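You operate a simulated robot arm through the tools that you are given. There is no shell and no other tool. Be economical: measure what you need, move in short steps, check, and stop when the job is done.

Carry out the task below with a simulated two-armed robot. There is one attempt and no reset: what you move stays moved.

## Task
Wet the curing drawer's wick and cover both insulators in it.
Fine: water valve open 4 s or more, shut before 16 s; shut the drawer. Set down upright: green cover.

Only the result counts: the job must be done as asked and must still hold three seconds after the hand-in. Knocking over, shifting, dropping, spilling or breaking anything else fails it. Lids that push on must go on centred and level and be pressed home; caps that screw on are set level and turned clockwise until they are tight.

## Robot
Two 7-joint arms with two-finger grippers on one trunk, hanging from a carriage that runs on a gantry, over the field with the corners [-1499, -1638], [-606, -2410], [1028, -518], [135, 254] (x, y) and turns from -319 to 368 degrees about z. Base frame: it is fixed where the carriage stands at the start and does not move with it; the origin is on the floor, on the carriage's upright axis, x ahead of it, y to its left, z up; the surface under the hand at the start is at about z = 800. Lengths are in mm, angles in degrees, forces in N, time in s.
The left shoulder is at the start at [0, 236, 1565], the right one opposite. With the tool pointing down near the work surface each hand reaches from about 100 to 620 mm from the robot's upright axis, wherever it stands, measured 20 degrees to its own side. Places, roughly: curing drawer [400, -800, 600]; green cover [750, -1000, 750]; water valve [400, -400, 800]. Payload 3.43 kg a hand.
The TCP of each hand is the grasp point between the finger pads, 30 mm short of the fingertips. In the tool frame z runs along the fingers and y along their closing line. The gripper opens to 104 mm. The gripper's body begins 57 mm behind the TCP.
Orientation is that of the tool frame in the base frame, as [roll, pitch, yaw] about the fixed x, y, z axes, in that order (R = Rz(yaw) Ry(pitch) Rx(roll)). With the fingers straight down and closing along the base's y, the tool's x points along the base's -x, its y along +y and its z along -z.

## Interface
- The arms move only by the tool step_arm. It takes "left_targets", "right_targets" or both (then of equal length, played together; a hand with none holds still); each is a list of rows, each a list of 3 entries, a list of its own where there are three numbers: the shift along the tool's x, y, z in mm, then the turn, a rotation vector about the tool's x, y, z in degrees, then the closure, from 0 (fully open) to 1 (shut). In form: [[[dx, dy, dz], [ax, ay, az], hand], ...]. A call has 1 to 20 rows; each row is the pose to reach, as a shift and turn from the pose commanded when the call began, along the tool's axes at that moment. A row lasts 0.2 s, in which the tool goes at most 50 mm and 8.6 degrees; a call with a longer step from one row to the next is refused whole, and so is a gripper value outside its range. Where a pose cannot be reached the arm comes as near as it can. A force on the tool above 40 N (or 10 N above the force at the start of the call, whichever is more), or a blocked arm, ends the call early, and 0.2 s more pass. The fingers move at their own pace (about 45 mm/s each) and stop on an object; they squeeze with about 35 N. The grip force told is the motor's: it shows also when the fingers shut on nothing. Time passes only in rows, and 0.2 s behind the last, so rows that repeat a pose let the fingers close. The reply holds the time, the measured pose of the TCP, the force on the tool along the base axes, the opening and the grip force, in the units named above and with some noise, with the torque about the TCP (base axes, N m) and any sound that the robot's microphone picked up.
- Cameras (640 x 400 px; columns grow to the right, rows downward): "scene" is now at [207.4, -60, 1681.7]; the picture's right is [-0.99, -0.11, 0.00], its down [-0.10, 0.90, -0.42] and it looks along [0.05, -0.42, -0.91] (base axes); focal length 255 px, centre (320, 200). "left" rides on the left gripper at [67, -18, -90] in its tool frame; the picture's right is [0.25, 0.97, 0.00], its down [-0.73, 0.19, -0.66] and it looks along [-0.64, 0.17, 0.75] (tool axes); focal length 218 px, centre (320, 200). "right" rides on the right gripper at [67, 18, -90] in its tool frame; the picture's right is [-0.25, 0.97, 0.00], its down [-0.73, -0.19, -0.66] and it looks along [-0.64, -0.17, 0.75] (tool axes); focal length 218 px, centre (320, 200). There is no depth. A picture from a camera that has moved, and an enlarged one, comes with that camera's place and axes in the base frame and with its lens.
- grab_frame(camera): a new picture of that camera. No time passes.
- move_column(by): slides the trunk up (or, below 0, down) by that many mm; the arms and the scene camera ride with it, the base frame stays. It gives what a move gives, with no picture.
- steer(legs): drives the robot by 1 to 6 legs, each [ahead, left, turn to the left] in mm, mm and degrees, along the robot's own axes; the way and the turn of a leg run together, so that a leg with both is an arc; at most 1500 mm and 180 degrees a leg. The arms and the cameras ride along, it lands a little off, and it stops where it bumps. It keeps to its track: a leg is cut to what the track allows. It gives what a move gives.
- head_to(pan, tilt): turns the head with the scene camera to pan (to the left, within 86 degrees either way) and tilt (down, from -29 to 69), counted from straight ahead of the robot. It gives what a move gives.
- close_up(camera, box): a new picture of the part [left, top, right, bottom] of that camera's present view, enlarged. No time passes.
- hand_in(): hands the job in; it is judged then, once.

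Work in short steps. Places have to be worked out from the pictures, the camera data and where the tool is seen: move nearer, look again, correct. Check each grasp and each placing, and mend what went wrong. You have 120 turns and 92 pictures in all, those below and enlarged ones among them. Open the grippers and draw the arms clear of the work before you hand the job in, unless the task says otherwise; then end with one line.

The tools are called after "Request:" by a JSON object that holds its "op" and its "data". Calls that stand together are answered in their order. step_arm: Moves the arms, as the interface text tells. Its arguments: {"type":"object","properties":{"left_targets":{"type":"array","items":{"type":"array"}},"right_targets":{"type":"array","items":{"type":"array"}}},"required":[]} The other tools are called the same way: move_column (by) slides the trunk up or down; steer (legs) drives the base; head_to (pan, tilt) turns the head that bears the scene camera; grab_frame (camera) takes a picture; close_up (camera, box) takes an enlarged picture of a part of a camera's view; hand_in () hands the job in.

At the start:

```text
clock: 0.0
left_tcp_pos: [324.8, -55.1, 1086.8]
left_tool_rot: [180.0, 0.0, 180.0]
left_contact_force: [-0.2, -0.4, -0.4]
left_torque: [-0.02, 0.02, -0.01]
left_gripper_width: 104.1
left_grip_force: 0.0
right_tcp_pos: [383.0, -426.2, 1174.9]
right_tool_rot: [179.8, 0.1, 180.0]
right_contact_force: [0.3, -0.2, 0.0]
right_torque: [0.0, 0.04, 0.0]
right_gripper_width: 104.0
right_grip_force: 0.1
trunk travel left (down, up): [-475.0, 165.0]
robot x, y, heading: [0.4, 1.7, 0.0]
head pan, tilt: [-83.5, 65.0]
```

scene: 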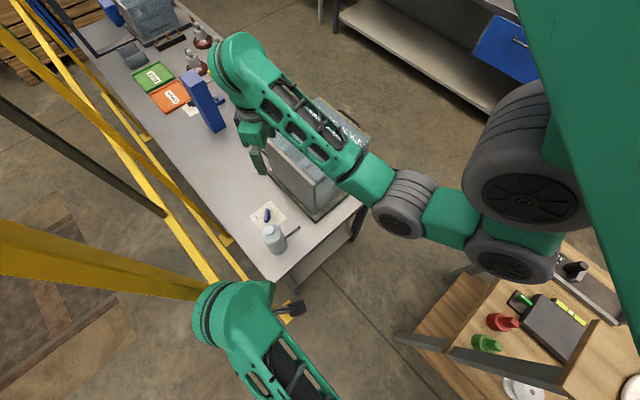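
right: 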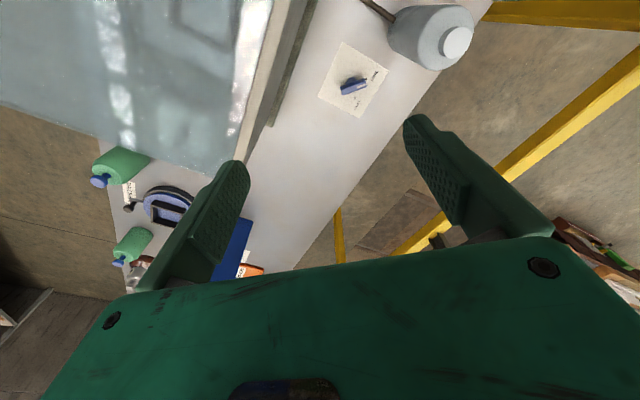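
left: 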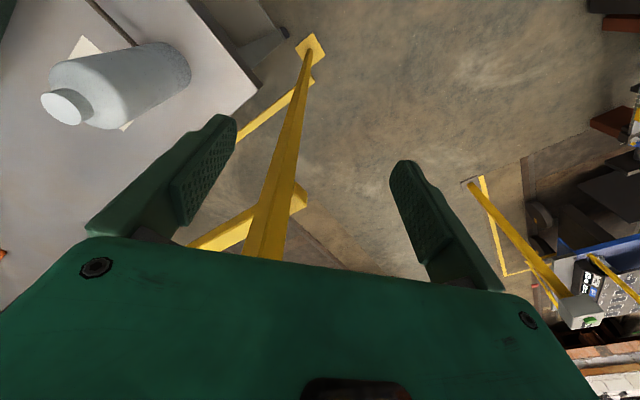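

The views are cluttered by the arms, so I look at enlarged parts of the scene first.

Request:
{"op": "close_up", "data": {"camera": "scene", "box": [80, 0, 280, 125]}}

Request:
{"op": "close_up", "data": {"camera": "right", "box": [80, 0, 480, 280]}}

Request:
{"op": "close_up", "data": {"camera": "scene", "box": [220, 90, 380, 290]}}

```text
3.20 times, centred on (180, 62) of scene
camera zoom: at [207.4, -60.0, 1681.7], right [-0.99, -0.11, 0.0], down [-0.1, 0.9, -0.42], along [0.05, -0.42, -0.91], focal length 816 px, centre (768, 640)
```

zoom: 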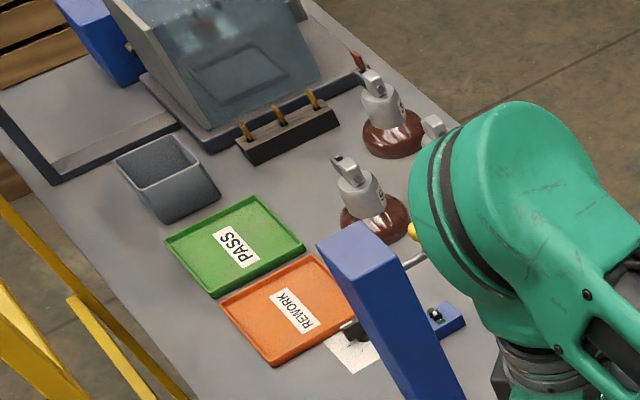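

```text
1.43 times, centred on (280, 140) of right
camera zoom: at [315.5, -408.6, 1265.1], right [0.25, 0.97, 0.0], down [0.73, -0.19, 0.66], along [0.64, -0.17, -0.75], focal length 312 px, centre (377, 286)
```

zoom: 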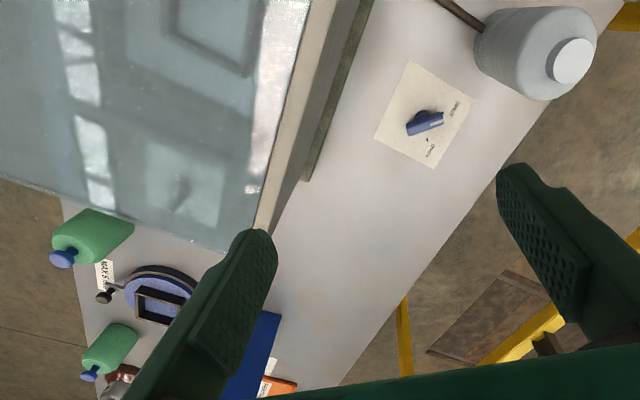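

```text
2.00 times, centred on (300, 190) of scene
camera zoom: at [207.4, -60.0, 1681.7], right [-0.99, -0.11, 0.0], down [-0.1, 0.9, -0.42], along [0.05, -0.42, -0.91], focal length 510 px, centre (360, 220)
```

zoom: 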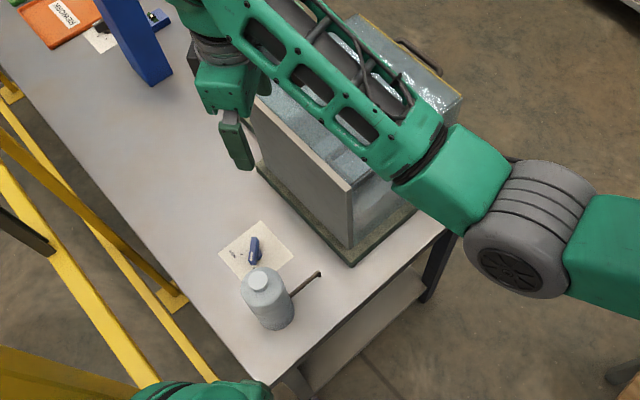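

Things lie on the far side of the table. I raise the trunk for clearance and look around with the head before driving.

Request:
{"op": "move_column", "data": {"by": 160}}

Request:
{"op": "head_to", "data": {"pan": -86, "tilt": 35}}

Request:
{"op": "grab_frame", "data": {"camera": "scene"}}

Request:
{"op": "grab_frame", "data": {"camera": "right"}}

```text
clock: 1.8
left_tcp_pos: [325.2, -54.5, 1247.0]
left_tool_rot: [-180.0, 0.0, 179.9]
left_contact_force: [-0.4, -0.6, -0.4]
left_torque: [0.02, 0.02, -0.01]
left_gripper_width: 104.2
left_grip_force: 0.1
right_tcp_pos: [383.0, -426.8, 1334.6]
right_tool_rot: [180.0, 0.1, 180.0]
right_contact_force: [-0.4, -0.3, 0.0]
right_torque: [0.0, 0.01, 0.03]
right_gripper_width: 104.4
right_grip_force: 0.0
trunk travel left (down, up): [-635.0, 5.0]
robot x, y, heading: [1.8, -0.3, 0.1]
head pan, tilt: [-83.5, 65.0]
```

```text
clock: 2.8
left_tcp_pos: [325.4, -52.3, 1246.5]
left_tool_rot: [-180.0, 0.0, 179.9]
left_contact_force: [0.1, 0.9, -0.2]
left_torque: [-0.01, -0.01, 0.06]
left_gripper_width: 103.8
left_grip_force: 0.0
right_tcp_pos: [383.4, -426.6, 1336.1]
right_tool_rot: [-180.0, 0.1, -179.9]
right_contact_force: [-1.2, -0.1, 0.7]
right_torque: [0.01, 0.01, 0.04]
right_gripper_width: 103.8
right_grip_force: 0.1
trunk travel left (down, up): [-635.0, 5.0]
robot x, y, heading: [0.5, 2.7, 0.1]
head pan, tilt: [-85.9, 35.0]
```

```text
85 pictures are left
camera scene: at [206.7, -87.4, 1881.4], right [-1.0, -0.07, 0.0], down [-0.04, 0.57, -0.82], along [0.06, -0.82, -0.57], focal length 255 px, centre (320, 200)
```

scene: 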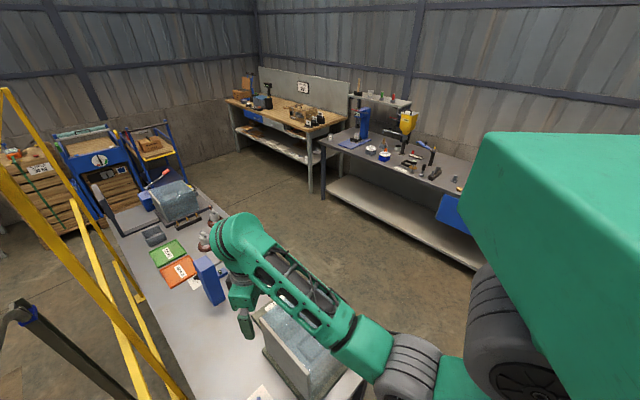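

```text
84 pictures are left
camera right: at [315.5, -408.6, 1425.1], right [0.25, 0.97, 0.0], down [0.73, -0.19, 0.66], along [0.64, -0.17, -0.75], focal length 218 px, centre (320, 200)
```

right: 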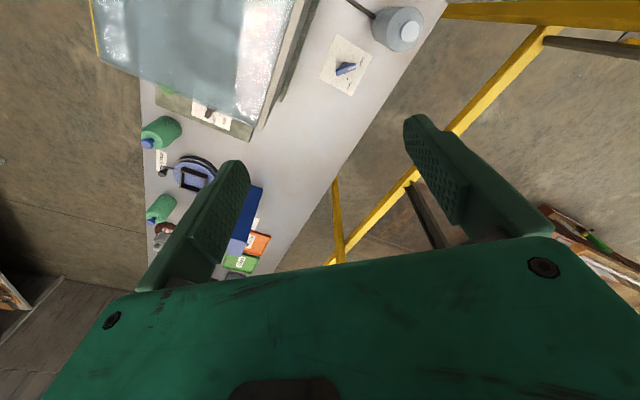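

The table has a free aisle on its -x/-y side, where the green things lie. I turn on the spot to face the table's aisle side and then back off into the aisle.

Request:
{"op": "steer", "data": {"legs": [[0, 0, 49], [-900, 0, 0]]}}

Request:
{"op": "head_to", "data": {"pan": -45, "tilt": 40}}

Request:
{"op": "grab_frame", "data": {"camera": "scene"}}

```text
clock: 4.9
left_tcp_pos: [285.7, 159.3, 1247.0]
left_tool_rot: [-179.9, 0.0, -141.0]
left_contact_force: [0.0, -0.1, 0.6]
left_torque: [0.03, -0.02, -0.01]
left_gripper_width: 103.8
left_grip_force: 0.1
right_tcp_pos: [565.7, -101.0, 1335.5]
right_tool_rot: [180.0, 0.0, -142.0]
right_contact_force: [0.8, 0.3, -1.0]
right_torque: [0.01, 0.0, -0.03]
right_gripper_width: 104.0
right_grip_force: 0.0
trunk travel left (down, up): [-635.0, 5.0]
robot x, y, heading: [-0.7, -0.6, 39.0]
head pan, tilt: [-85.9, 35.0]
stopped in leg 1: the robot was blocked; the commanded pose is now the measured one
```

```text
clock: 6.0
left_tcp_pos: [286.6, 158.9, 1246.8]
left_tool_rot: [-179.8, -0.2, -141.0]
left_contact_force: [-0.1, 0.6, 0.2]
left_torque: [0.03, 0.0, 0.01]
left_gripper_width: 104.5
left_grip_force: 0.0
right_tcp_pos: [566.3, -101.2, 1335.6]
right_tool_rot: [-179.9, -0.1, -141.9]
right_contact_force: [-0.8, -0.1, -0.1]
right_torque: [0.0, 0.0, 0.0]
right_gripper_width: 104.1
right_grip_force: 0.1
trunk travel left (down, up): [-635.0, 5.0]
robot x, y, heading: [-0.8, -3.1, 39.0]
head pan, tilt: [-45.0, 40.0]
```

```text
83 pictures are left
camera scene: at [239.9, 114.9, 1873.3], right [-0.11, -0.99, 0.0], down [-0.64, 0.06, -0.77], along [0.76, -0.08, -0.64], focal length 255 px, centre (320, 200)
```

scene: 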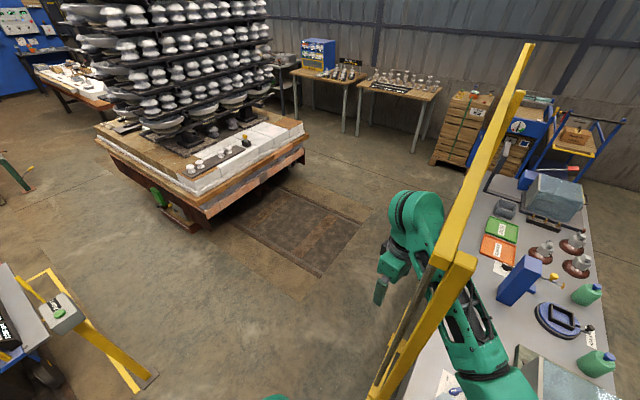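

The right arm touched the fixed gantry post. I turn back to heading 0 and back off along the aisle direction with the raised arms passing well above the tank (about 1100 high), before turning.

Request:
{"op": "steer", "data": {"legs": [[0, 0, -39], [-300, -347, 0]]}}

Request:
{"op": "grab_frame", "data": {"camera": "right"}}

```text
clock: 10.6
left_tcp_pos: [25.8, -394.0, 1248.7]
left_tool_rot: [-180.0, 0.0, -180.0]
left_contact_force: [-0.1, -0.1, 0.2]
left_torque: [-0.02, -0.03, -0.02]
left_gripper_width: 104.0
left_grip_force: 0.0
right_tcp_pos: [78.8, -772.0, 1335.2]
right_tool_rot: [180.0, 0.1, 179.1]
right_contact_force: [0.0, -0.2, 0.6]
right_torque: [0.01, 0.01, 0.01]
right_gripper_width: 104.2
right_grip_force: 0.0
trunk travel left (down, up): [-635.0, 5.0]
robot x, y, heading: [-301.9, -339.9, -0.2]
head pan, tilt: [-45.0, 40.0]
```

```text
82 pictures are left
camera right: at [10.7, -753.8, 1425.3], right [0.27, 0.96, 0.0], down [0.72, -0.2, 0.66], along [0.63, -0.18, -0.75], focal length 218 px, centre (320, 200)
```

right: 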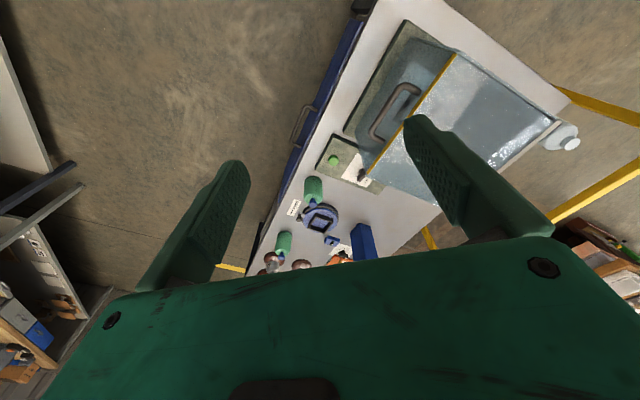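

The blue drawer with a handle is under the table on the aisle side. I continue back into the aisle, turn to face the table and line up.

Request:
{"op": "steer", "data": {"legs": [[-270, -312, 0], [0, 0, 49.5], [0, -800, 0]]}}

Request:
{"op": "head_to", "data": {"pan": 0, "tilt": 50}}

Request:
{"op": "grab_frame", "data": {"camera": "scene"}}

```text
clock: 19.4
left_tcp_pos: [301.5, -942.9, 1246.5]
left_tool_rot: [180.0, 0.0, -128.7]
left_contact_force: [-0.3, -0.8, 0.6]
left_torque: [0.02, 0.02, 0.0]
left_gripper_width: 103.8
left_grip_force: 0.1
right_tcp_pos: [630.4, -1138.4, 1335.0]
right_tool_rot: [179.9, 0.1, -129.6]
right_contact_force: [0.3, 0.1, 0.1]
right_torque: [-0.01, 0.01, 0.02]
right_gripper_width: 104.1
right_grip_force: 0.1
trunk travel left (down, up): [-635.0, 5.0]
robot x, y, heading: [57.4, -1161.8, 51.1]
head pan, tilt: [-45.0, 40.0]
```

```text
clock: 20.5
left_tcp_pos: [302.7, -942.5, 1248.1]
left_tool_rot: [180.0, 0.1, -128.7]
left_contact_force: [-0.2, 0.1, 0.4]
left_torque: [0.02, -0.03, -0.01]
left_gripper_width: 104.2
left_grip_force: 0.1
right_tcp_pos: [631.0, -1137.7, 1335.4]
right_tool_rot: [180.0, 0.1, -129.6]
right_contact_force: [-1.0, 0.3, -0.2]
right_torque: [0.02, 0.02, 0.01]
right_gripper_width: 104.0
right_grip_force: 0.0
trunk travel left (down, up): [-635.0, 5.0]
robot x, y, heading: [57.3, -1160.9, 51.5]
head pan, tilt: [0.0, 50.0]
```

```text
81 pictures are left
camera scene: at [229.8, -947.4, 1859.8], right [0.78, -0.63, 0.0], down [-0.48, -0.6, -0.64], along [0.4, 0.5, -0.77], focal length 255 px, centre (320, 200)
```

scene: 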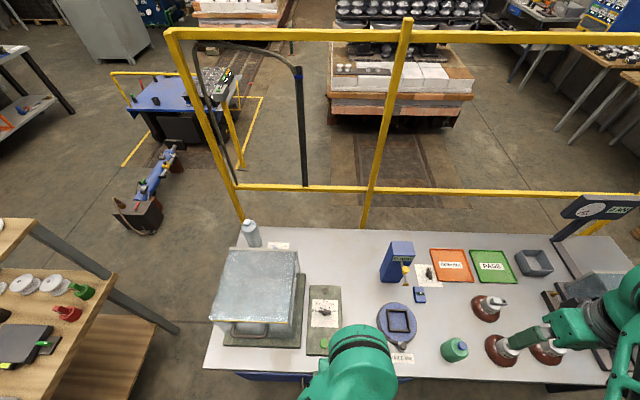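

Good overview now. I enlarge the table area.

Request:
{"op": "close_up", "data": {"camera": "scene", "box": [200, 220, 440, 385]}}

Request:
{"op": "close_up", "data": {"camera": "scene", "box": [370, 220, 640, 400]}}

Request:
{"op": "grab_frame", "data": {"camera": "left"}}

```text
2.42 times, centred on (320, 302) of scene
camera zoom: at [229.8, -947.4, 1859.8], right [0.78, -0.63, 0.0], down [-0.48, -0.6, -0.64], along [0.4, 0.5, -0.77], focal length 618 px, centre (320, -48)
```

zoom: 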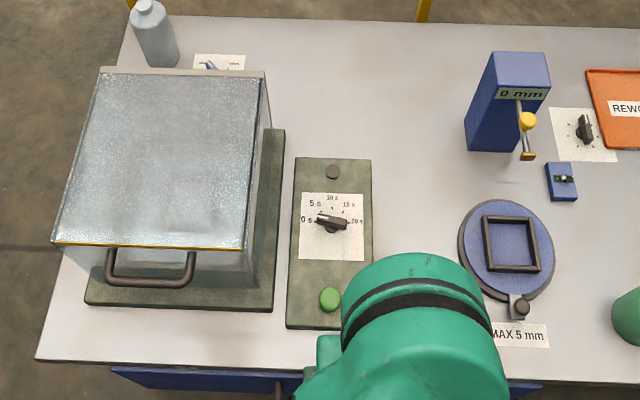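

```text
2.22 times, centred on (505, 310) of scene
camera zoom: at [229.8, -947.4, 1859.8], right [0.78, -0.63, 0.0], down [-0.48, -0.6, -0.64], along [0.4, 0.5, -0.77], focal length 567 px, centre (-91, -44)
```

zoom: 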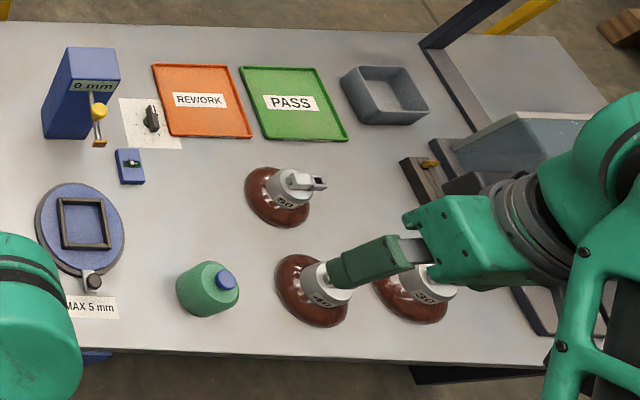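

```text
78 pictures are left
camera left: at [273.5, -1006.7, 1337.7], right [-0.91, 0.41, 0.0], down [0.31, 0.69, 0.66], along [0.27, 0.6, -0.75], focal length 218 px, centre (320, 200)
```

left: 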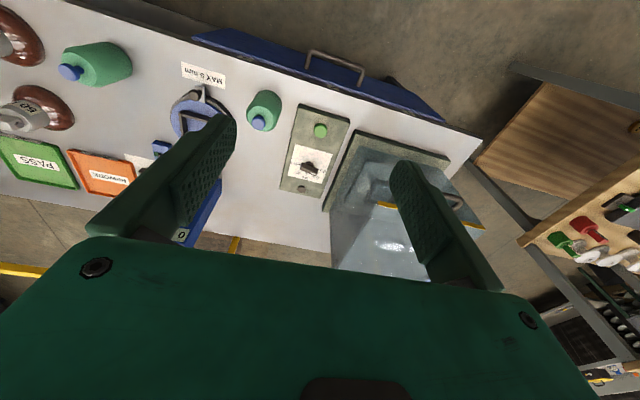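

Layout: table front edge at u≈-460 (u along the robot's heading), the two green covers with blue knobs on the table, and a blue drawer below with a bow handle. I back off 300 mm, lower the trunk and look at the drawer front.

Request:
{"op": "steer", "data": {"legs": [[-300, 0, -2]]}}

Request:
{"op": "move_column", "data": {"by": -400}}

Request:
{"op": "head_to", "data": {"pan": 0, "tilt": 50}}

Request:
{"op": "grab_frame", "data": {"camera": "scene"}}

```text
clock: 22.5
left_tcp_pos: [122.3, -1176.0, 1247.3]
left_tool_rot: [-180.0, 0.1, -130.7]
left_contact_force: [-0.1, 0.7, -0.5]
left_torque: [0.0, 0.01, 0.01]
left_gripper_width: 104.0
left_grip_force: 0.1
right_tcp_pos: [444.0, -1381.7, 1334.4]
right_tool_rot: [-180.0, 0.2, -131.7]
right_contact_force: [0.5, -1.4, 0.4]
right_torque: [0.02, -0.02, -0.03]
right_gripper_width: 104.0
right_grip_force: 0.0
trunk travel left (down, up): [-635.0, 5.0]
robot x, y, heading: [-131.4, -1391.8, 49.3]
head pan, tilt: [0.0, 50.0]
```

```text
clock: 26.4
left_tcp_pos: [122.5, -1175.5, 847.8]
left_tool_rot: [179.9, 0.1, -130.7]
left_contact_force: [-0.4, 0.1, -0.1]
left_torque: [0.01, 0.01, -0.01]
left_gripper_width: 103.9
left_grip_force: 0.0
right_tcp_pos: [444.0, -1382.3, 936.2]
right_tool_rot: [-180.0, 0.1, -131.6]
right_contact_force: [0.2, -0.3, 0.3]
right_torque: [-0.01, 0.01, -0.01]
right_gripper_width: 104.2
right_grip_force: 0.1
trunk travel left (down, up): [-235.0, 405.0]
robot x, y, heading: [-135.4, -1389.6, 49.2]
head pan, tilt: [0.0, 50.0]
```

```text
clock: 26.9
left_tcp_pos: [122.1, -1176.3, 848.1]
left_tool_rot: [-179.9, 0.1, -130.7]
left_contact_force: [-0.3, 0.6, -0.5]
left_torque: [0.0, 0.03, 0.01]
left_gripper_width: 103.9
left_grip_force: 0.1
right_tcp_pos: [443.3, -1382.4, 935.1]
right_tool_rot: [-179.9, 0.1, -131.5]
right_contact_force: [-0.3, 0.1, -0.5]
right_torque: [0.01, -0.01, 0.02]
right_gripper_width: 104.1
right_grip_force: 0.1
trunk travel left (down, up): [-235.0, 405.0]
robot x, y, heading: [-132.6, -1388.6, 48.7]
head pan, tilt: [0.0, 50.0]
```

```text
77 pictures are left
camera scene: at [50.3, -1177.9, 1459.8], right [0.76, -0.65, 0.0], down [-0.5, -0.58, -0.64], along [0.42, 0.49, -0.77], focal length 255 px, centre (320, 200)
```

scene: 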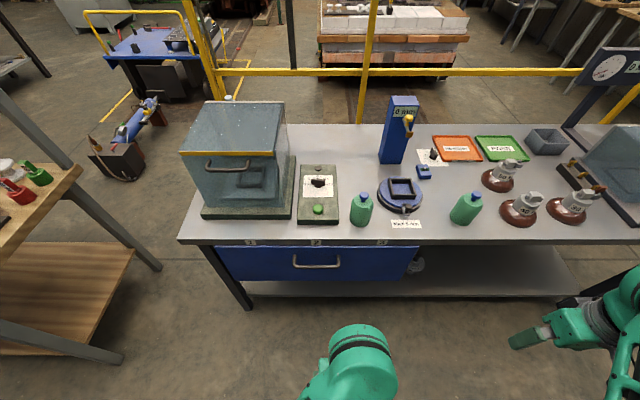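

Request:
{"op": "close_up", "data": {"camera": "scene", "box": [180, 160, 500, 310]}}

```text
2.00 times, centred on (340, 235) of scene
camera zoom: at [50.3, -1177.9, 1459.8], right [0.76, -0.65, 0.0], down [-0.5, -0.58, -0.64], along [0.42, 0.49, -0.77], focal length 510 px, centre (280, 130)
```

zoom: 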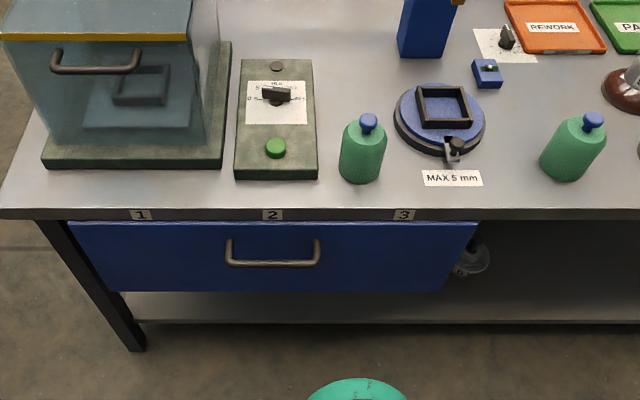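

By triangulating two views, the handle bar is at about [281, -893, 681] (u=-492, v=796). I drive 120 mm forward and turn the left hand by 90° so its fingers will straddle the bar.

Request:
{"op": "steer", "data": {"legs": [[120, 0, 0]]}}

Request:
{"op": "step_arm", "data": {"left_targets": [[[0, 0, 0], [0, 0, 8.5], 0], [[0, 0, 0], [0, 0, 17], 0], [[0, 0, 0], [0, 0, 25.5], 0], [[0, 0, 0], [0, 0, 34], 0], [[0, 0, 0], [0, 0, 42.5], 0], [[0, 0, 0], [0, 0, 51], 0], [[0, 0, 0], [0, 0, 59.5], 0], [[0, 0, 0], [0, 0, 68], 0], [[0, 0, 0], [0, 0, 76.5], 0], [[0, 0, 0], [0, 0, 85], 0], [[0, 0, 0], [0, 0, 90], 0]]}}

```text
clock: 28.2
left_tcp_pos: [199.9, -1085.3, 848.1]
left_tool_rot: [180.0, 0.2, -130.4]
left_contact_force: [-0.4, 1.2, -1.1]
left_torque: [0.0, -0.01, -0.03]
left_gripper_width: 103.9
left_grip_force: 0.0
right_tcp_pos: [521.0, -1290.7, 936.5]
right_tool_rot: [179.9, 0.2, -131.5]
right_contact_force: [-0.4, -0.9, 0.0]
right_torque: [0.0, 0.01, -0.01]
right_gripper_width: 104.2
right_grip_force: 0.0
trunk travel left (down, up): [-235.0, 405.0]
robot x, y, heading: [-54.7, -1297.5, 49.2]
head pan, tilt: [0.0, 50.0]
```

```text
clock: 30.6
left_tcp_pos: [200.2, -1085.6, 847.0]
left_tool_rot: [180.0, 0.0, 139.2]
left_contact_force: [0.1, -0.5, 0.3]
left_torque: [-0.03, 0.02, -0.01]
left_gripper_width: 104.1
left_grip_force: 0.1
right_tcp_pos: [520.4, -1290.6, 934.7]
right_tool_rot: [179.9, 0.2, -131.5]
right_contact_force: [0.0, 0.5, -0.5]
right_torque: [0.01, 0.0, 0.02]
right_gripper_width: 104.2
right_grip_force: 0.0
trunk travel left (down, up): [-235.0, 405.0]
robot x, y, heading: [-52.8, -1297.9, 49.4]
head pan, tilt: [0.0, 50.0]
```

The turn worked. Next I tilt the hand 45° forward-down and bring it to a pre-grasp 100 mm short of the bar.

Request:
{"op": "step_arm", "data": {"left_targets": [[[11, 21, 16], [-7.5, 0, 0], 0], [[22, 43, 32], [-15, 0, 0], 0], [[33, 64, 48], [-22.5, 0, 0], 0], [[44, 85, 64], [-30, 0, 0], 0], [[55, 107, 80], [-37.5, 0, 0], 0], [[65, 128, 95], [-45, 0, 0], 0]]}}

Request:
{"op": "grab_frame", "data": {"camera": "left"}}

Request:
{"op": "grab_frame", "data": {"camera": "scene"}}

```text
clock: 32.0
left_tcp_pos: [234.2, -946.6, 754.1]
left_tool_rot: [134.8, 0.1, 139.3]
left_contact_force: [-0.3, 0.0, 0.3]
left_torque: [0.03, 0.02, 0.01]
left_gripper_width: 104.0
left_grip_force: 0.0
right_tcp_pos: [520.4, -1291.3, 934.0]
right_tool_rot: [180.0, 0.1, -131.6]
right_contact_force: [0.4, -0.8, 0.0]
right_torque: [-0.04, -0.03, 0.01]
right_gripper_width: 103.9
right_grip_force: 0.0
trunk travel left (down, up): [-235.0, 405.0]
robot x, y, heading: [-56.0, -1295.2, 49.4]
head pan, tilt: [0.0, 50.0]
```

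```text
75 pictures are left
camera left: at [134.0, -959.6, 805.4], right [0.25, 0.68, 0.69], down [0.34, -0.73, 0.6], along [0.91, 0.08, -0.41], focal length 218 px, centre (320, 200)
```

left: 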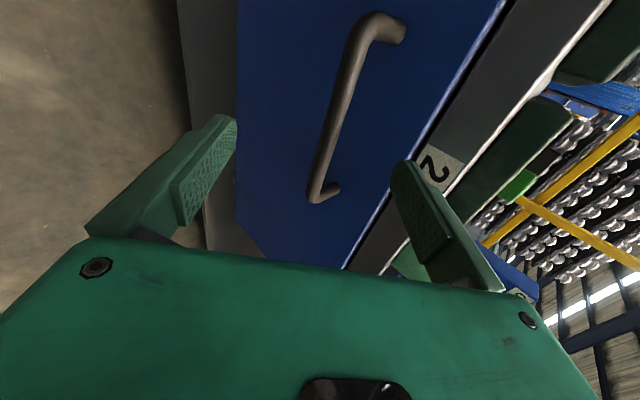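

```text
74 pictures are left
camera scene: at [127.4, -1087.5, 1459.8], right [0.76, -0.65, 0.0], down [-0.5, -0.58, -0.64], along [0.42, 0.49, -0.77], focal length 255 px, centre (320, 200)
```

scene: 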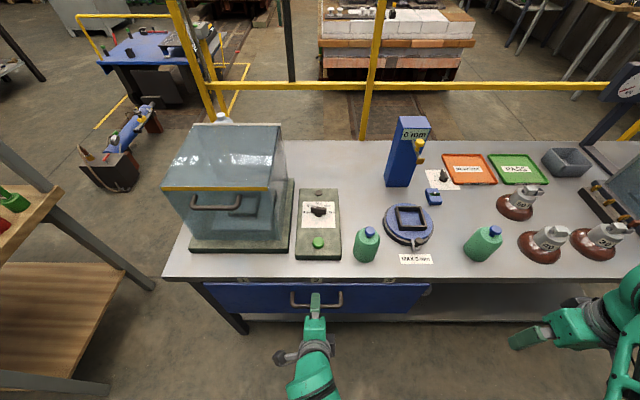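

The wrist view corrects the bar to about u=-494, z=703. I flatten the tilt to 70°, partly close the fingers, and pause short of the bar to check.

Request:
{"op": "step_arm", "data": {"left_targets": [[[0, -4, 10], [-8.3, 0, 0], 0.3], [[0, -8, 20], [-16.6, 0, 0], 0.6], [[0, -12.7, 31], [-25, 0, 0], 0.6], [[0, -12.7, 31], [-25, 0, 0], 0.6]]}}

Request:
{"op": "grab_frame", "data": {"camera": "left"}}

```text
clock: 33.0
left_tcp_pos: [241.4, -936.8, 722.2]
left_tool_rot: [109.9, 0.0, 139.4]
left_contact_force: [0.3, 0.7, 0.3]
left_torque: [0.03, 0.01, 0.03]
left_gripper_width: 41.5
left_grip_force: 0.0
right_tcp_pos: [521.7, -1291.6, 935.6]
right_tool_rot: [180.0, 0.1, -131.4]
right_contact_force: [0.2, 1.2, -0.5]
right_torque: [0.04, 0.03, 0.0]
right_gripper_width: 104.1
right_grip_force: 0.1
trunk travel left (down, up): [-235.0, 405.0]
robot x, y, heading: [-56.1, -1296.4, 49.3]
head pan, tilt: [0.0, 50.0]
```

```text
73 pictures are left
camera left: at [132.0, -961.2, 736.4], right [0.02, 0.41, 0.91], down [0.19, -0.89, 0.4], along [0.98, 0.17, -0.1], focal length 218 px, centre (320, 200)
```

left: 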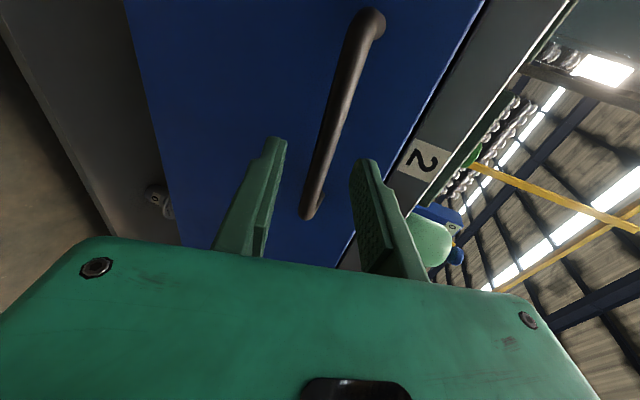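

The bar lies about 10 mm above the finger axis. I advance 48 mm with that correction and close on it.

Request:
{"op": "step_arm", "data": {"left_targets": [[[0, 7, 16], [0, 0, 0], 0.6], [[0, 7, 32], [0, 0, 0], 0.6], [[0, 7, 48], [0, 0, 0], 0.6], [[0, 7, 48], [0, 0, 0], 1], [[0, 7, 48], [0, 0, 0], 1], [[0, 7, 48], [0, 0, 0], 1], [[0, 7, 48], [0, 0, 0], 1]]}}

Request:
{"op": "grab_frame", "data": {"camera": "left"}}

```text
clock: 34.6
left_tcp_pos: [271.6, -902.1, 708.6]
left_tool_rot: [110.3, 0.0, 139.4]
left_contact_force: [3.2, 2.4, -17.0]
left_torque: [0.03, 0.03, -0.03]
left_gripper_width: 13.6
left_grip_force: 45.0
right_tcp_pos: [520.9, -1291.9, 934.9]
right_tool_rot: [180.0, 0.2, -131.5]
right_contact_force: [0.0, 0.0, -0.1]
right_torque: [-0.01, 0.02, -0.02]
right_gripper_width: 104.2
right_grip_force: 0.1
trunk travel left (down, up): [-235.0, 405.0]
robot x, y, heading: [-52.9, -1296.4, 49.3]
head pan, tilt: [0.0, 50.0]
```

```text
72 pictures are left
camera left: at [162.1, -926.9, 724.3], right [0.03, 0.42, 0.91], down [0.2, -0.89, 0.4], along [0.98, 0.17, -0.1], focal length 218 px, centre (320, 200)
```

left: 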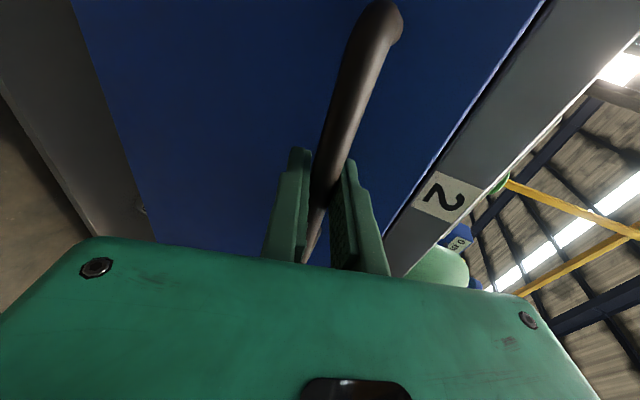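

Grip on the bar is firm (13.6 mm, 45 N). I pull the drawer out toward the robot, 100 mm first.

Request:
{"op": "step_arm", "data": {"left_targets": [[[0, -2.8, 1], [0, 0, 0], 1], [[0, -6.3, -8.4], [0, 0, 0], 1], [[0, -9.7, -17.8], [0, 0, 0], 1], [[0, -13.2, -27.1], [0, 0, 0], 1], [[0, -16.7, -36.5], [0, 0, 0], 1], [[0, -20.2, -45.9], [0, 0, 0], 1], [[0, -23.6, -55.3], [0, 0, 0], 1], [[0, -27.1, -64.7], [0, 0, 0], 1], [[0, -30.6, -74], [0, 0, 0], 1], [[0, -34, -83.4], [0, 0, 0], 1], [[0, -37.5, -92.8], [0, 0, 0], 1]]}}

Request:
{"op": "grab_frame", "data": {"camera": "scene"}}

```text
clock: 37.0
left_tcp_pos: [206.8, -975.5, 709.7]
left_tool_rot: [109.7, 0.0, 139.4]
left_contact_force: [-1.5, -0.4, 4.9]
left_torque: [0.06, 0.08, -0.16]
left_gripper_width: 13.8
left_grip_force: 44.6
right_tcp_pos: [521.3, -1290.7, 935.2]
right_tool_rot: [180.0, 0.0, -131.5]
right_contact_force: [0.1, 0.1, -0.5]
right_torque: [0.03, 0.01, -0.02]
right_gripper_width: 103.9
right_grip_force: 0.0
trunk travel left (down, up): [-235.0, 405.0]
robot x, y, heading: [-52.5, -1299.6, 49.1]
head pan, tilt: [0.0, 50.0]
```

```text
71 pictures are left
camera scene: at [127.2, -1087.5, 1459.9], right [0.76, -0.65, 0.0], down [-0.5, -0.58, -0.64], along [0.42, 0.49, -0.77], focal length 255 px, centre (320, 200)
```

scene: 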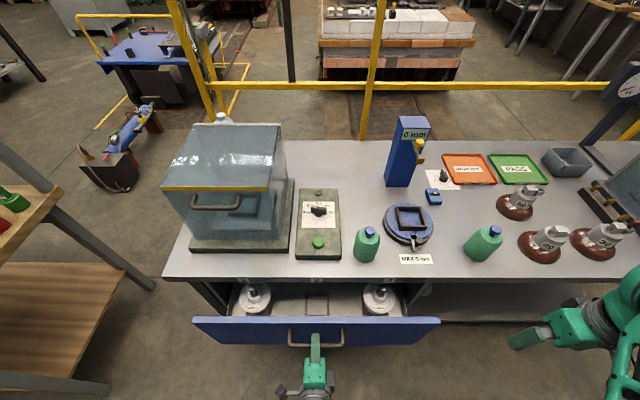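

The drawer slides easily; it holds two insulators left and right and a wick plate in the middle. I pull another 120 mm.

Request:
{"op": "step_arm", "data": {"left_targets": [[[0, -3.5, -9.4], [0, 0, 0], 1], [[0, -6.9, -18.8], [0, 0, 0], 1], [[0, -10.4, -28.1], [0, 0, 0], 1], [[0, -13.9, -37.5], [0, 0, 0], 1], [[0, -17.4, -46.9], [0, 0, 0], 1], [[0, -20.8, -56.3], [0, 0, 0], 1], [[0, -24.3, -65.7], [0, 0, 0], 1], [[0, -27.8, -75], [0, 0, 0], 1], [[0, -31.2, -84.4], [0, 0, 0], 1], [[0, -34.7, -93.8], [0, 0, 0], 1], [[0, -38.2, -103.2], [0, 0, 0], 1], [[0, -41.6, -112.6], [0, 0, 0], 1]]}}

Request:
{"op": "grab_frame", "data": {"camera": "scene"}}

Request:
{"op": "close_up", "data": {"camera": "scene", "box": [190, 220, 450, 390]}}

```text
clock: 39.6
left_tcp_pos: [130.6, -1064.8, 709.0]
left_tool_rot: [109.7, 0.0, 139.4]
left_contact_force: [-5.1, 2.2, 31.0]
left_torque: [0.14, 0.15, 0.12]
left_gripper_width: 13.6
left_grip_force: 45.1
right_tcp_pos: [520.5, -1288.6, 935.8]
right_tool_rot: [179.9, 0.2, -131.5]
right_contact_force: [-0.1, 0.2, -0.4]
right_torque: [0.0, 0.05, -0.02]
right_gripper_width: 104.0
right_grip_force: 0.0
trunk travel left (down, up): [-235.0, 405.0]
robot x, y, heading: [-52.1, -1298.5, 49.4]
head pan, tilt: [0.0, 50.0]
```

```text
70 pictures are left
camera scene: at [127.1, -1086.5, 1460.2], right [0.76, -0.65, 0.0], down [-0.5, -0.58, -0.64], along [0.42, 0.49, -0.77], focal length 255 px, centre (320, 200)
```

scene: 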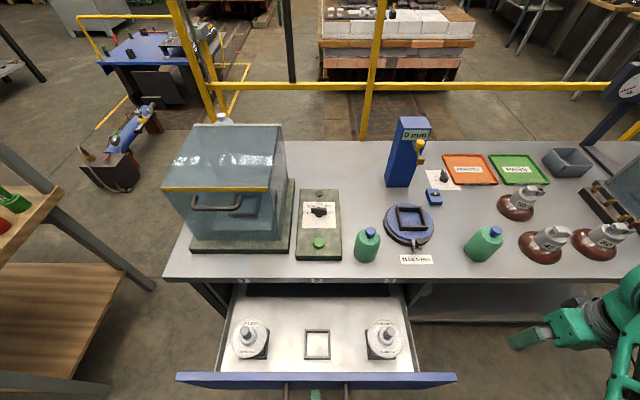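

```text
2.35 times, centred on (320, 305) of scene
camera zoom: at [127.1, -1086.5, 1460.2], right [0.76, -0.65, 0.0], down [-0.5, -0.58, -0.64], along [0.42, 0.49, -0.77], focal length 600 px, centre (320, -47)
```

zoom: 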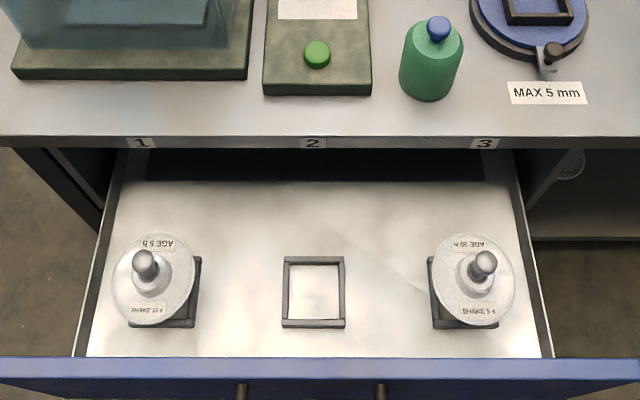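

The drawer is fully readable now. I enlarge the insulators and the green covers to compare sizes and read the labels.

Request:
{"op": "close_up", "data": {"camera": "scene", "box": [225, 300, 315, 365]}}

Request:
{"op": "close_up", "data": {"camera": "scene", "box": [345, 215, 435, 280]}}

Request:
{"op": "close_up", "data": {"camera": "scene", "box": [340, 300, 430, 365]}}

Request:
{"op": "close_up", "data": {"camera": "scene", "box": [435, 180, 625, 300]}}

```text
6.15 times, centred on (270, 332) of scene
camera zoom: at [127.1, -1086.5, 1460.2], right [0.76, -0.65, 0.0], down [-0.5, -0.58, -0.64], along [0.42, 0.49, -0.77], focal length 1570 px, centre (628, -615)
```

zoom: 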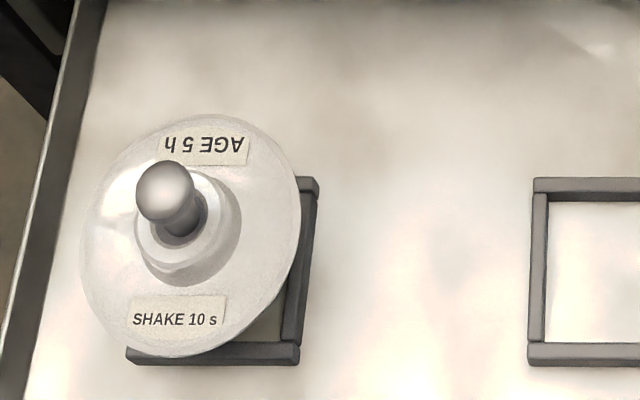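

```text
6.15 times, centred on (390, 248) of scene
camera zoom: at [127.1, -1086.5, 1460.2], right [0.76, -0.65, 0.0], down [-0.5, -0.58, -0.64], along [0.42, 0.49, -0.77], focal length 1570 px, centre (-111, -92)
```

zoom: 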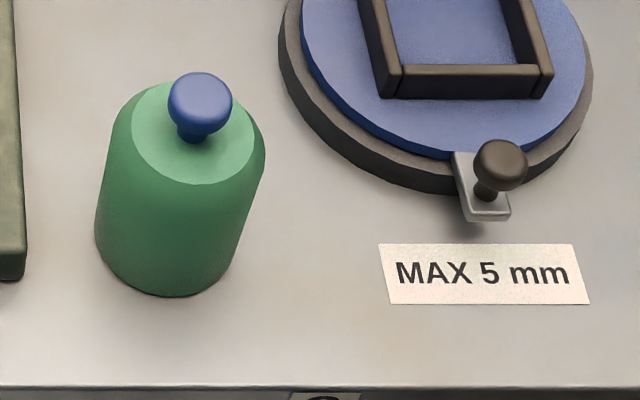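

```text
6.15 times, centred on (385, 332) of scene
camera zoom: at [127.1, -1086.5, 1460.2], right [0.76, -0.65, 0.0], down [-0.5, -0.58, -0.64], along [0.42, 0.49, -0.77], focal length 1570 px, centre (-80, -615)
```

zoom: 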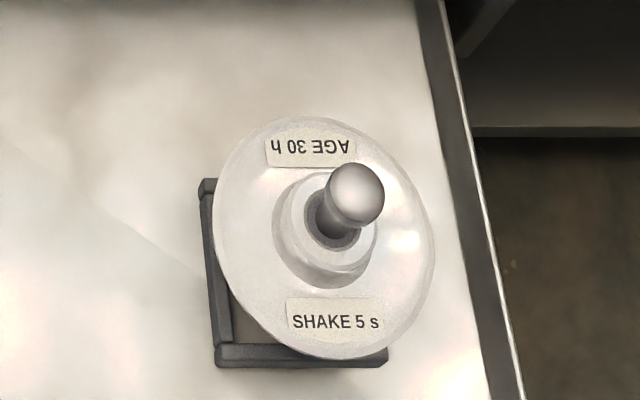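

```text
3.33 times, centred on (530, 240) of scene
camera zoom: at [127.1, -1086.5, 1460.2], right [0.76, -0.65, 0.0], down [-0.5, -0.58, -0.64], along [0.42, 0.49, -0.77], focal length 850 px, centre (-380, 67)
```

zoom: 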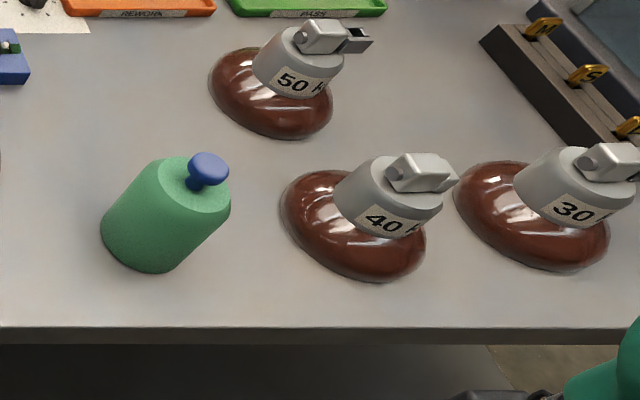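

The insulators have a 96 mm disc with a narrower collar and pin; the green covers (about 65 mm wide) fit over those. I release the handle and back the left hand away.

Request:
{"op": "step_arm", "data": {"left_targets": [[[0, 0, 0], [0, 0, 0], 0.6], [[0, 0, 0], [0, 0, 0], 0.6], [[0, 0, -20], [0, 0, 0], 0.6], [[0, 0, -40], [0, 0, 0], 0.6], [[0, 0, -60], [0, 0, 0], 0.6]]}}

Request:
{"op": "grab_frame", "data": {"camera": "left"}}

```text
clock: 40.8
left_tcp_pos: [91.6, -1110.1, 726.0]
left_tool_rot: [109.9, 0.0, 139.4]
left_contact_force: [0.5, -0.3, -0.2]
left_torque: [0.01, 0.0, -0.02]
left_gripper_width: 41.6
left_grip_force: 0.0
right_tcp_pos: [521.2, -1290.3, 935.2]
right_tool_rot: [179.9, 0.1, -131.5]
right_contact_force: [-0.4, -0.5, 0.5]
right_torque: [-0.01, 0.02, 0.01]
right_gripper_width: 104.3
right_grip_force: 0.0
trunk travel left (down, up): [-235.0, 405.0]
robot x, y, heading: [-48.6, -1297.4, 49.1]
head pan, tilt: [0.0, 50.0]
```

```text
64 pictures are left
camera left: at [-17.6, -1135.1, 741.6], right [0.02, 0.41, 0.91], down [0.19, -0.89, 0.4], along [0.98, 0.17, -0.1], focal length 218 px, centre (320, 200)
```

left: 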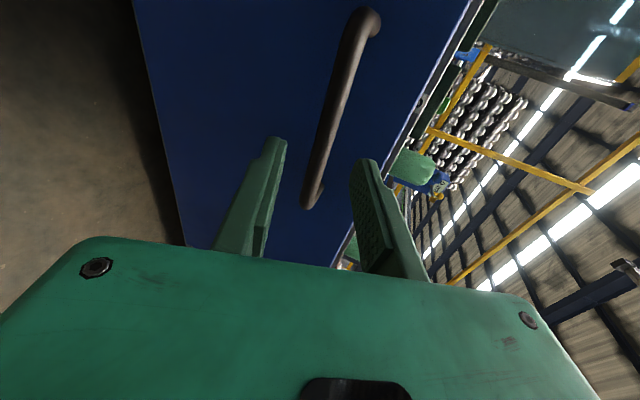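

Handle is free and the drawer stays open. I raise the trunk, then bring the left hand back to pointing straight down.

Request:
{"op": "move_column", "data": {"by": 250}}

Request:
{"op": "step_arm", "data": {"left_targets": [[[0, 0, 0], [7.8, 0, 0], 0.3], [[0, 0, 0], [15.6, 0, 0], 0], [[0, 0, 0], [23.4, 0, 0], 0], [[0, 0, 0], [31.2, 0, 0], 0], [[0, 0, 0], [39, 0, 0], 0], [[0, 0, 0], [46.8, 0, 0], 0], [[0, 0, 0], [54.6, 0, 0], 0], [[0, 0, 0], [62.4, 0, 0], 0], [[0, 0, 0], [70, 0, 0], 0]]}}

Request:
{"op": "step_arm", "data": {"left_targets": [[[0, 0, 0], [0, 0, -8.5], 0], [[0, 0, 0], [0, 0, -17], 0], [[0, 0, 0], [0, 0, -25.5], 0], [[0, 0, 0], [0, 0, -34], 0], [[0, 0, 0], [0, 0, -42.5], 0], [[0, 0, 0], [0, 0, -51], 0], [[0, 0, 0], [0, 0, -59.5], 0], [[0, 0, 0], [0, 0, -68], 0], [[0, 0, 0], [0, 0, -76.5], 0], [[0, 0, 0], [0, 0, -85], 0], [[0, 0, 0], [0, 0, -90], 0]]}}

```text
clock: 43.4
left_tcp_pos: [93.8, -1110.8, 977.3]
left_tool_rot: [109.9, 0.0, 139.4]
left_contact_force: [0.1, 0.2, -0.1]
left_torque: [0.04, -0.02, 0.01]
left_gripper_width: 41.5
left_grip_force: 0.0
right_tcp_pos: [521.3, -1290.3, 1184.1]
right_tool_rot: [180.0, 0.1, -131.5]
right_contact_force: [-0.8, 0.7, 0.2]
right_torque: [-0.04, -0.01, 0.01]
right_gripper_width: 104.2
right_grip_force: 0.1
trunk travel left (down, up): [-485.0, 155.0]
robot x, y, heading: [-51.3, -1300.2, 49.3]
head pan, tilt: [0.0, 50.0]
```

```text
clock: 45.4
left_tcp_pos: [92.4, -1109.5, 976.5]
left_tool_rot: [-180.0, 0.1, 139.4]
left_contact_force: [-0.5, -0.6, 0.9]
left_torque: [0.01, -0.04, 0.0]
left_gripper_width: 103.9
left_grip_force: 0.1
right_tcp_pos: [522.7, -1289.9, 1185.6]
right_tool_rot: [180.0, 0.2, -131.5]
right_contact_force: [0.0, 0.9, 0.9]
right_torque: [-0.03, 0.01, 0.0]
right_gripper_width: 104.2
right_grip_force: 0.1
trunk travel left (down, up): [-485.0, 155.0]
robot x, y, heading: [-55.0, -1300.5, 49.4]
head pan, tilt: [0.0, 50.0]
```

```text
clock: 47.8
left_tcp_pos: [93.6, -1110.0, 977.8]
left_tool_rot: [-179.8, 0.1, -130.4]
left_contact_force: [-0.4, 0.3, -0.5]
left_torque: [-0.02, 0.01, -0.02]
left_gripper_width: 103.9
left_grip_force: 0.1
right_tcp_pos: [521.9, -1292.2, 1185.1]
right_tool_rot: [180.0, 0.1, -131.5]
right_contact_force: [0.6, 0.5, 0.0]
right_torque: [0.03, 0.0, -0.01]
right_gripper_width: 103.9
right_grip_force: 0.0
trunk travel left (down, up): [-485.0, 155.0]
robot x, y, heading: [-50.7, -1298.8, 49.2]
head pan, tilt: [0.0, 50.0]
```

Now I drive 140 mm forward and 115 mm right to have both covers and both insulators in reach, then look.

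Request:
{"op": "steer", "data": {"legs": [[140, -115, 0]]}}

Request:
{"op": "grab_frame", "data": {"camera": "scene"}}

Request:
{"op": "grab_frame", "data": {"camera": "left"}}

Request:
{"op": "grab_frame", "data": {"camera": "right"}}

```text
clock: 49.3
left_tcp_pos: [270.8, -1079.3, 977.0]
left_tool_rot: [179.9, 0.0, -130.5]
left_contact_force: [0.1, -0.1, -0.2]
left_torque: [-0.01, 0.02, 0.0]
left_gripper_width: 104.1
left_grip_force: 0.1
right_tcp_pos: [697.4, -1259.1, 1186.1]
right_tool_rot: [-179.9, 0.1, -131.5]
right_contact_force: [0.5, -0.5, -0.1]
right_torque: [0.01, -0.01, 0.0]
right_gripper_width: 104.1
right_grip_force: 0.0
trunk travel left (down, up): [-485.0, 155.0]
robot x, y, heading: [124.4, -1269.8, 49.2]
head pan, tilt: [0.0, 50.0]
```

```text
63 pictures are left
camera scene: at [304.0, -1056.8, 1709.8], right [0.76, -0.65, 0.0], down [-0.5, -0.58, -0.64], along [0.42, 0.49, -0.77], focal length 255 px, centre (320, 200)
```

scene: 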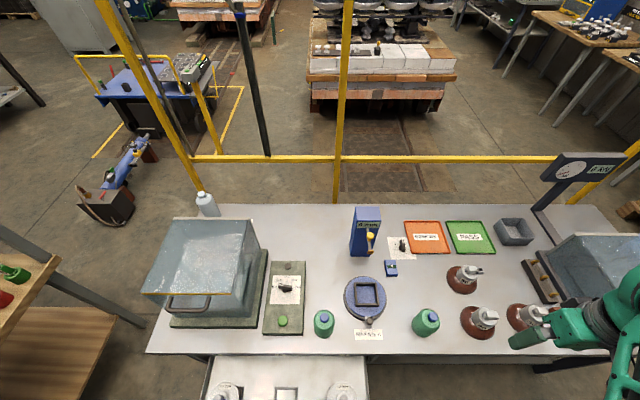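

```text
62 pictures are left
camera left: at [239.8, -1142.3, 1067.1], right [-0.9, 0.44, 0.0], down [0.33, 0.68, 0.66], along [0.29, 0.59, -0.75], focal length 218 px, centre (320, 200)
```

left: 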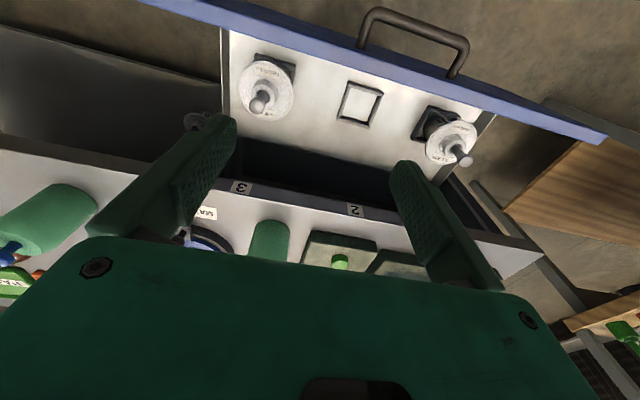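

```text
61 pictures are left
camera right: at [639.9, -1298.6, 1275.4], right [-0.56, 0.83, 0.0], down [0.62, 0.42, 0.66], along [0.55, 0.37, -0.75], focal length 218 px, centre (320, 200)
```

right: 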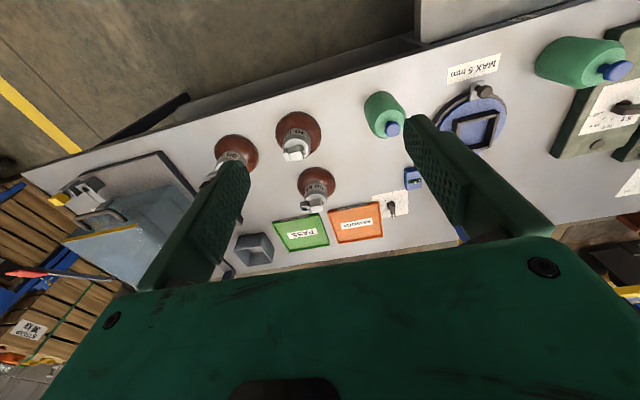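

I enlarge covers and insulators in the scene view to triangulate them precisely.

Request:
{"op": "close_up", "data": {"camera": "scene", "box": [300, 290, 460, 390]}}

Request:
{"op": "close_up", "data": {"camera": "scene", "box": [200, 340, 380, 400]}}

```text
4.00 times, centred on (380, 340) of scene
camera zoom: at [304.0, -1056.8, 1709.8], right [0.76, -0.65, 0.0], down [-0.5, -0.58, -0.64], along [0.42, 0.49, -0.77], focal length 1020 px, centre (80, -360)
```

zoom: 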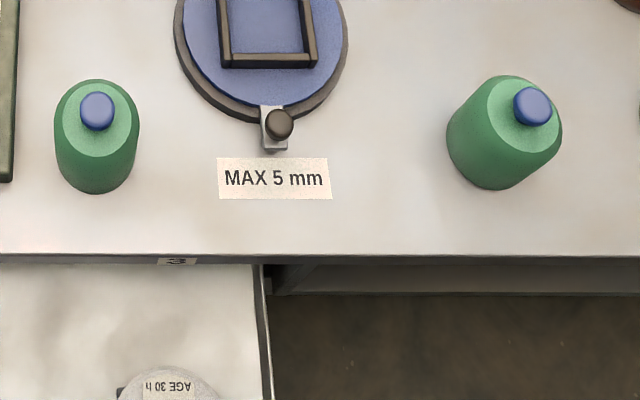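

```text
3.56 times, centred on (290, 370) of scene
camera zoom: at [304.0, -1056.8, 1709.8], right [0.76, -0.65, 0.0], down [-0.5, -0.58, -0.64], along [0.42, 0.49, -0.77], focal length 907 px, centre (427, -404)
```

zoom: 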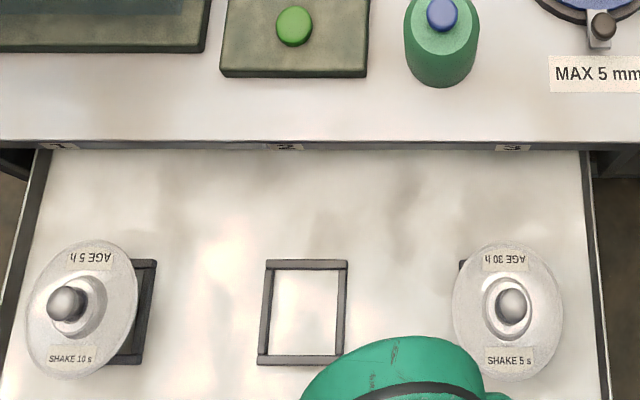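

Estimates (u, v): left cover (-381, 934), right cover (-379, 1259), insulators (-568, 601) and (-568, 997), disc z≈635, cover top ≈880 with knob to ≈915. I bring the left hand above the left cover.

Request:
{"op": "step_arm", "data": {"left_targets": [[[-44, -4, -8], [0, 0, 0], 0], [[-88, -8, -16], [0, 0, 0], 0], [[-132, -12, -25], [0, 0, 0], 0], [[-176, -16, -25], [0, 0, 0], 0], [[-220, -20, -25], [0, 0, 0], 0], [[-259, -23, -25], [0, 0, 0], 0]]}}

Request:
{"op": "grab_frame", "data": {"camera": "left"}}

Request:
{"op": "close_up", "data": {"camera": "scene", "box": [240, 250, 420, 380]}}

```text
clock: 50.7
left_tcp_pos: [457.3, -897.4, 1001.3]
left_tool_rot: [179.9, 0.1, -130.5]
left_contact_force: [0.7, -0.3, 0.1]
left_torque: [-0.03, 0.0, 0.0]
left_gripper_width: 104.1
left_grip_force: 0.2
right_tcp_pos: [699.1, -1259.6, 1185.6]
right_tool_rot: [-179.9, 0.1, -131.4]
right_contact_force: [0.4, -0.3, 0.3]
right_torque: [-0.01, 0.01, 0.02]
right_gripper_width: 103.8
right_grip_force: 0.1
trunk travel left (down, up): [-485.0, 155.0]
robot x, y, heading: [119.9, -1269.2, 49.1]
head pan, tilt: [0.0, 50.0]
```

```text
58 pictures are left
camera left: at [426.5, -959.9, 1091.6], right [-0.9, 0.44, 0.0], down [0.33, 0.68, 0.66], along [0.29, 0.59, -0.75], focal length 218 px, centre (320, 200)
```

left: 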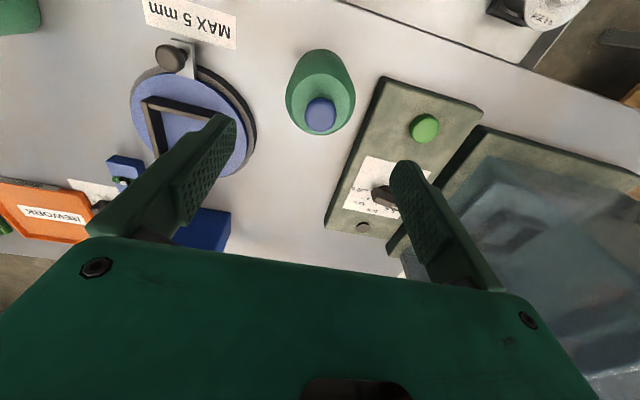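

```text
3.08 times, centred on (330, 315) of scene
camera zoom: at [304.1, -1056.6, 1710.0], right [0.76, -0.65, 0.0], down [-0.5, -0.58, -0.64], along [0.42, 0.49, -0.77], focal length 785 px, centre (289, -154)
```

zoom: 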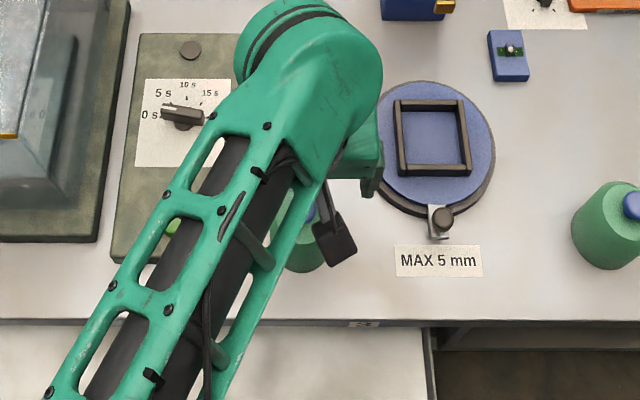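

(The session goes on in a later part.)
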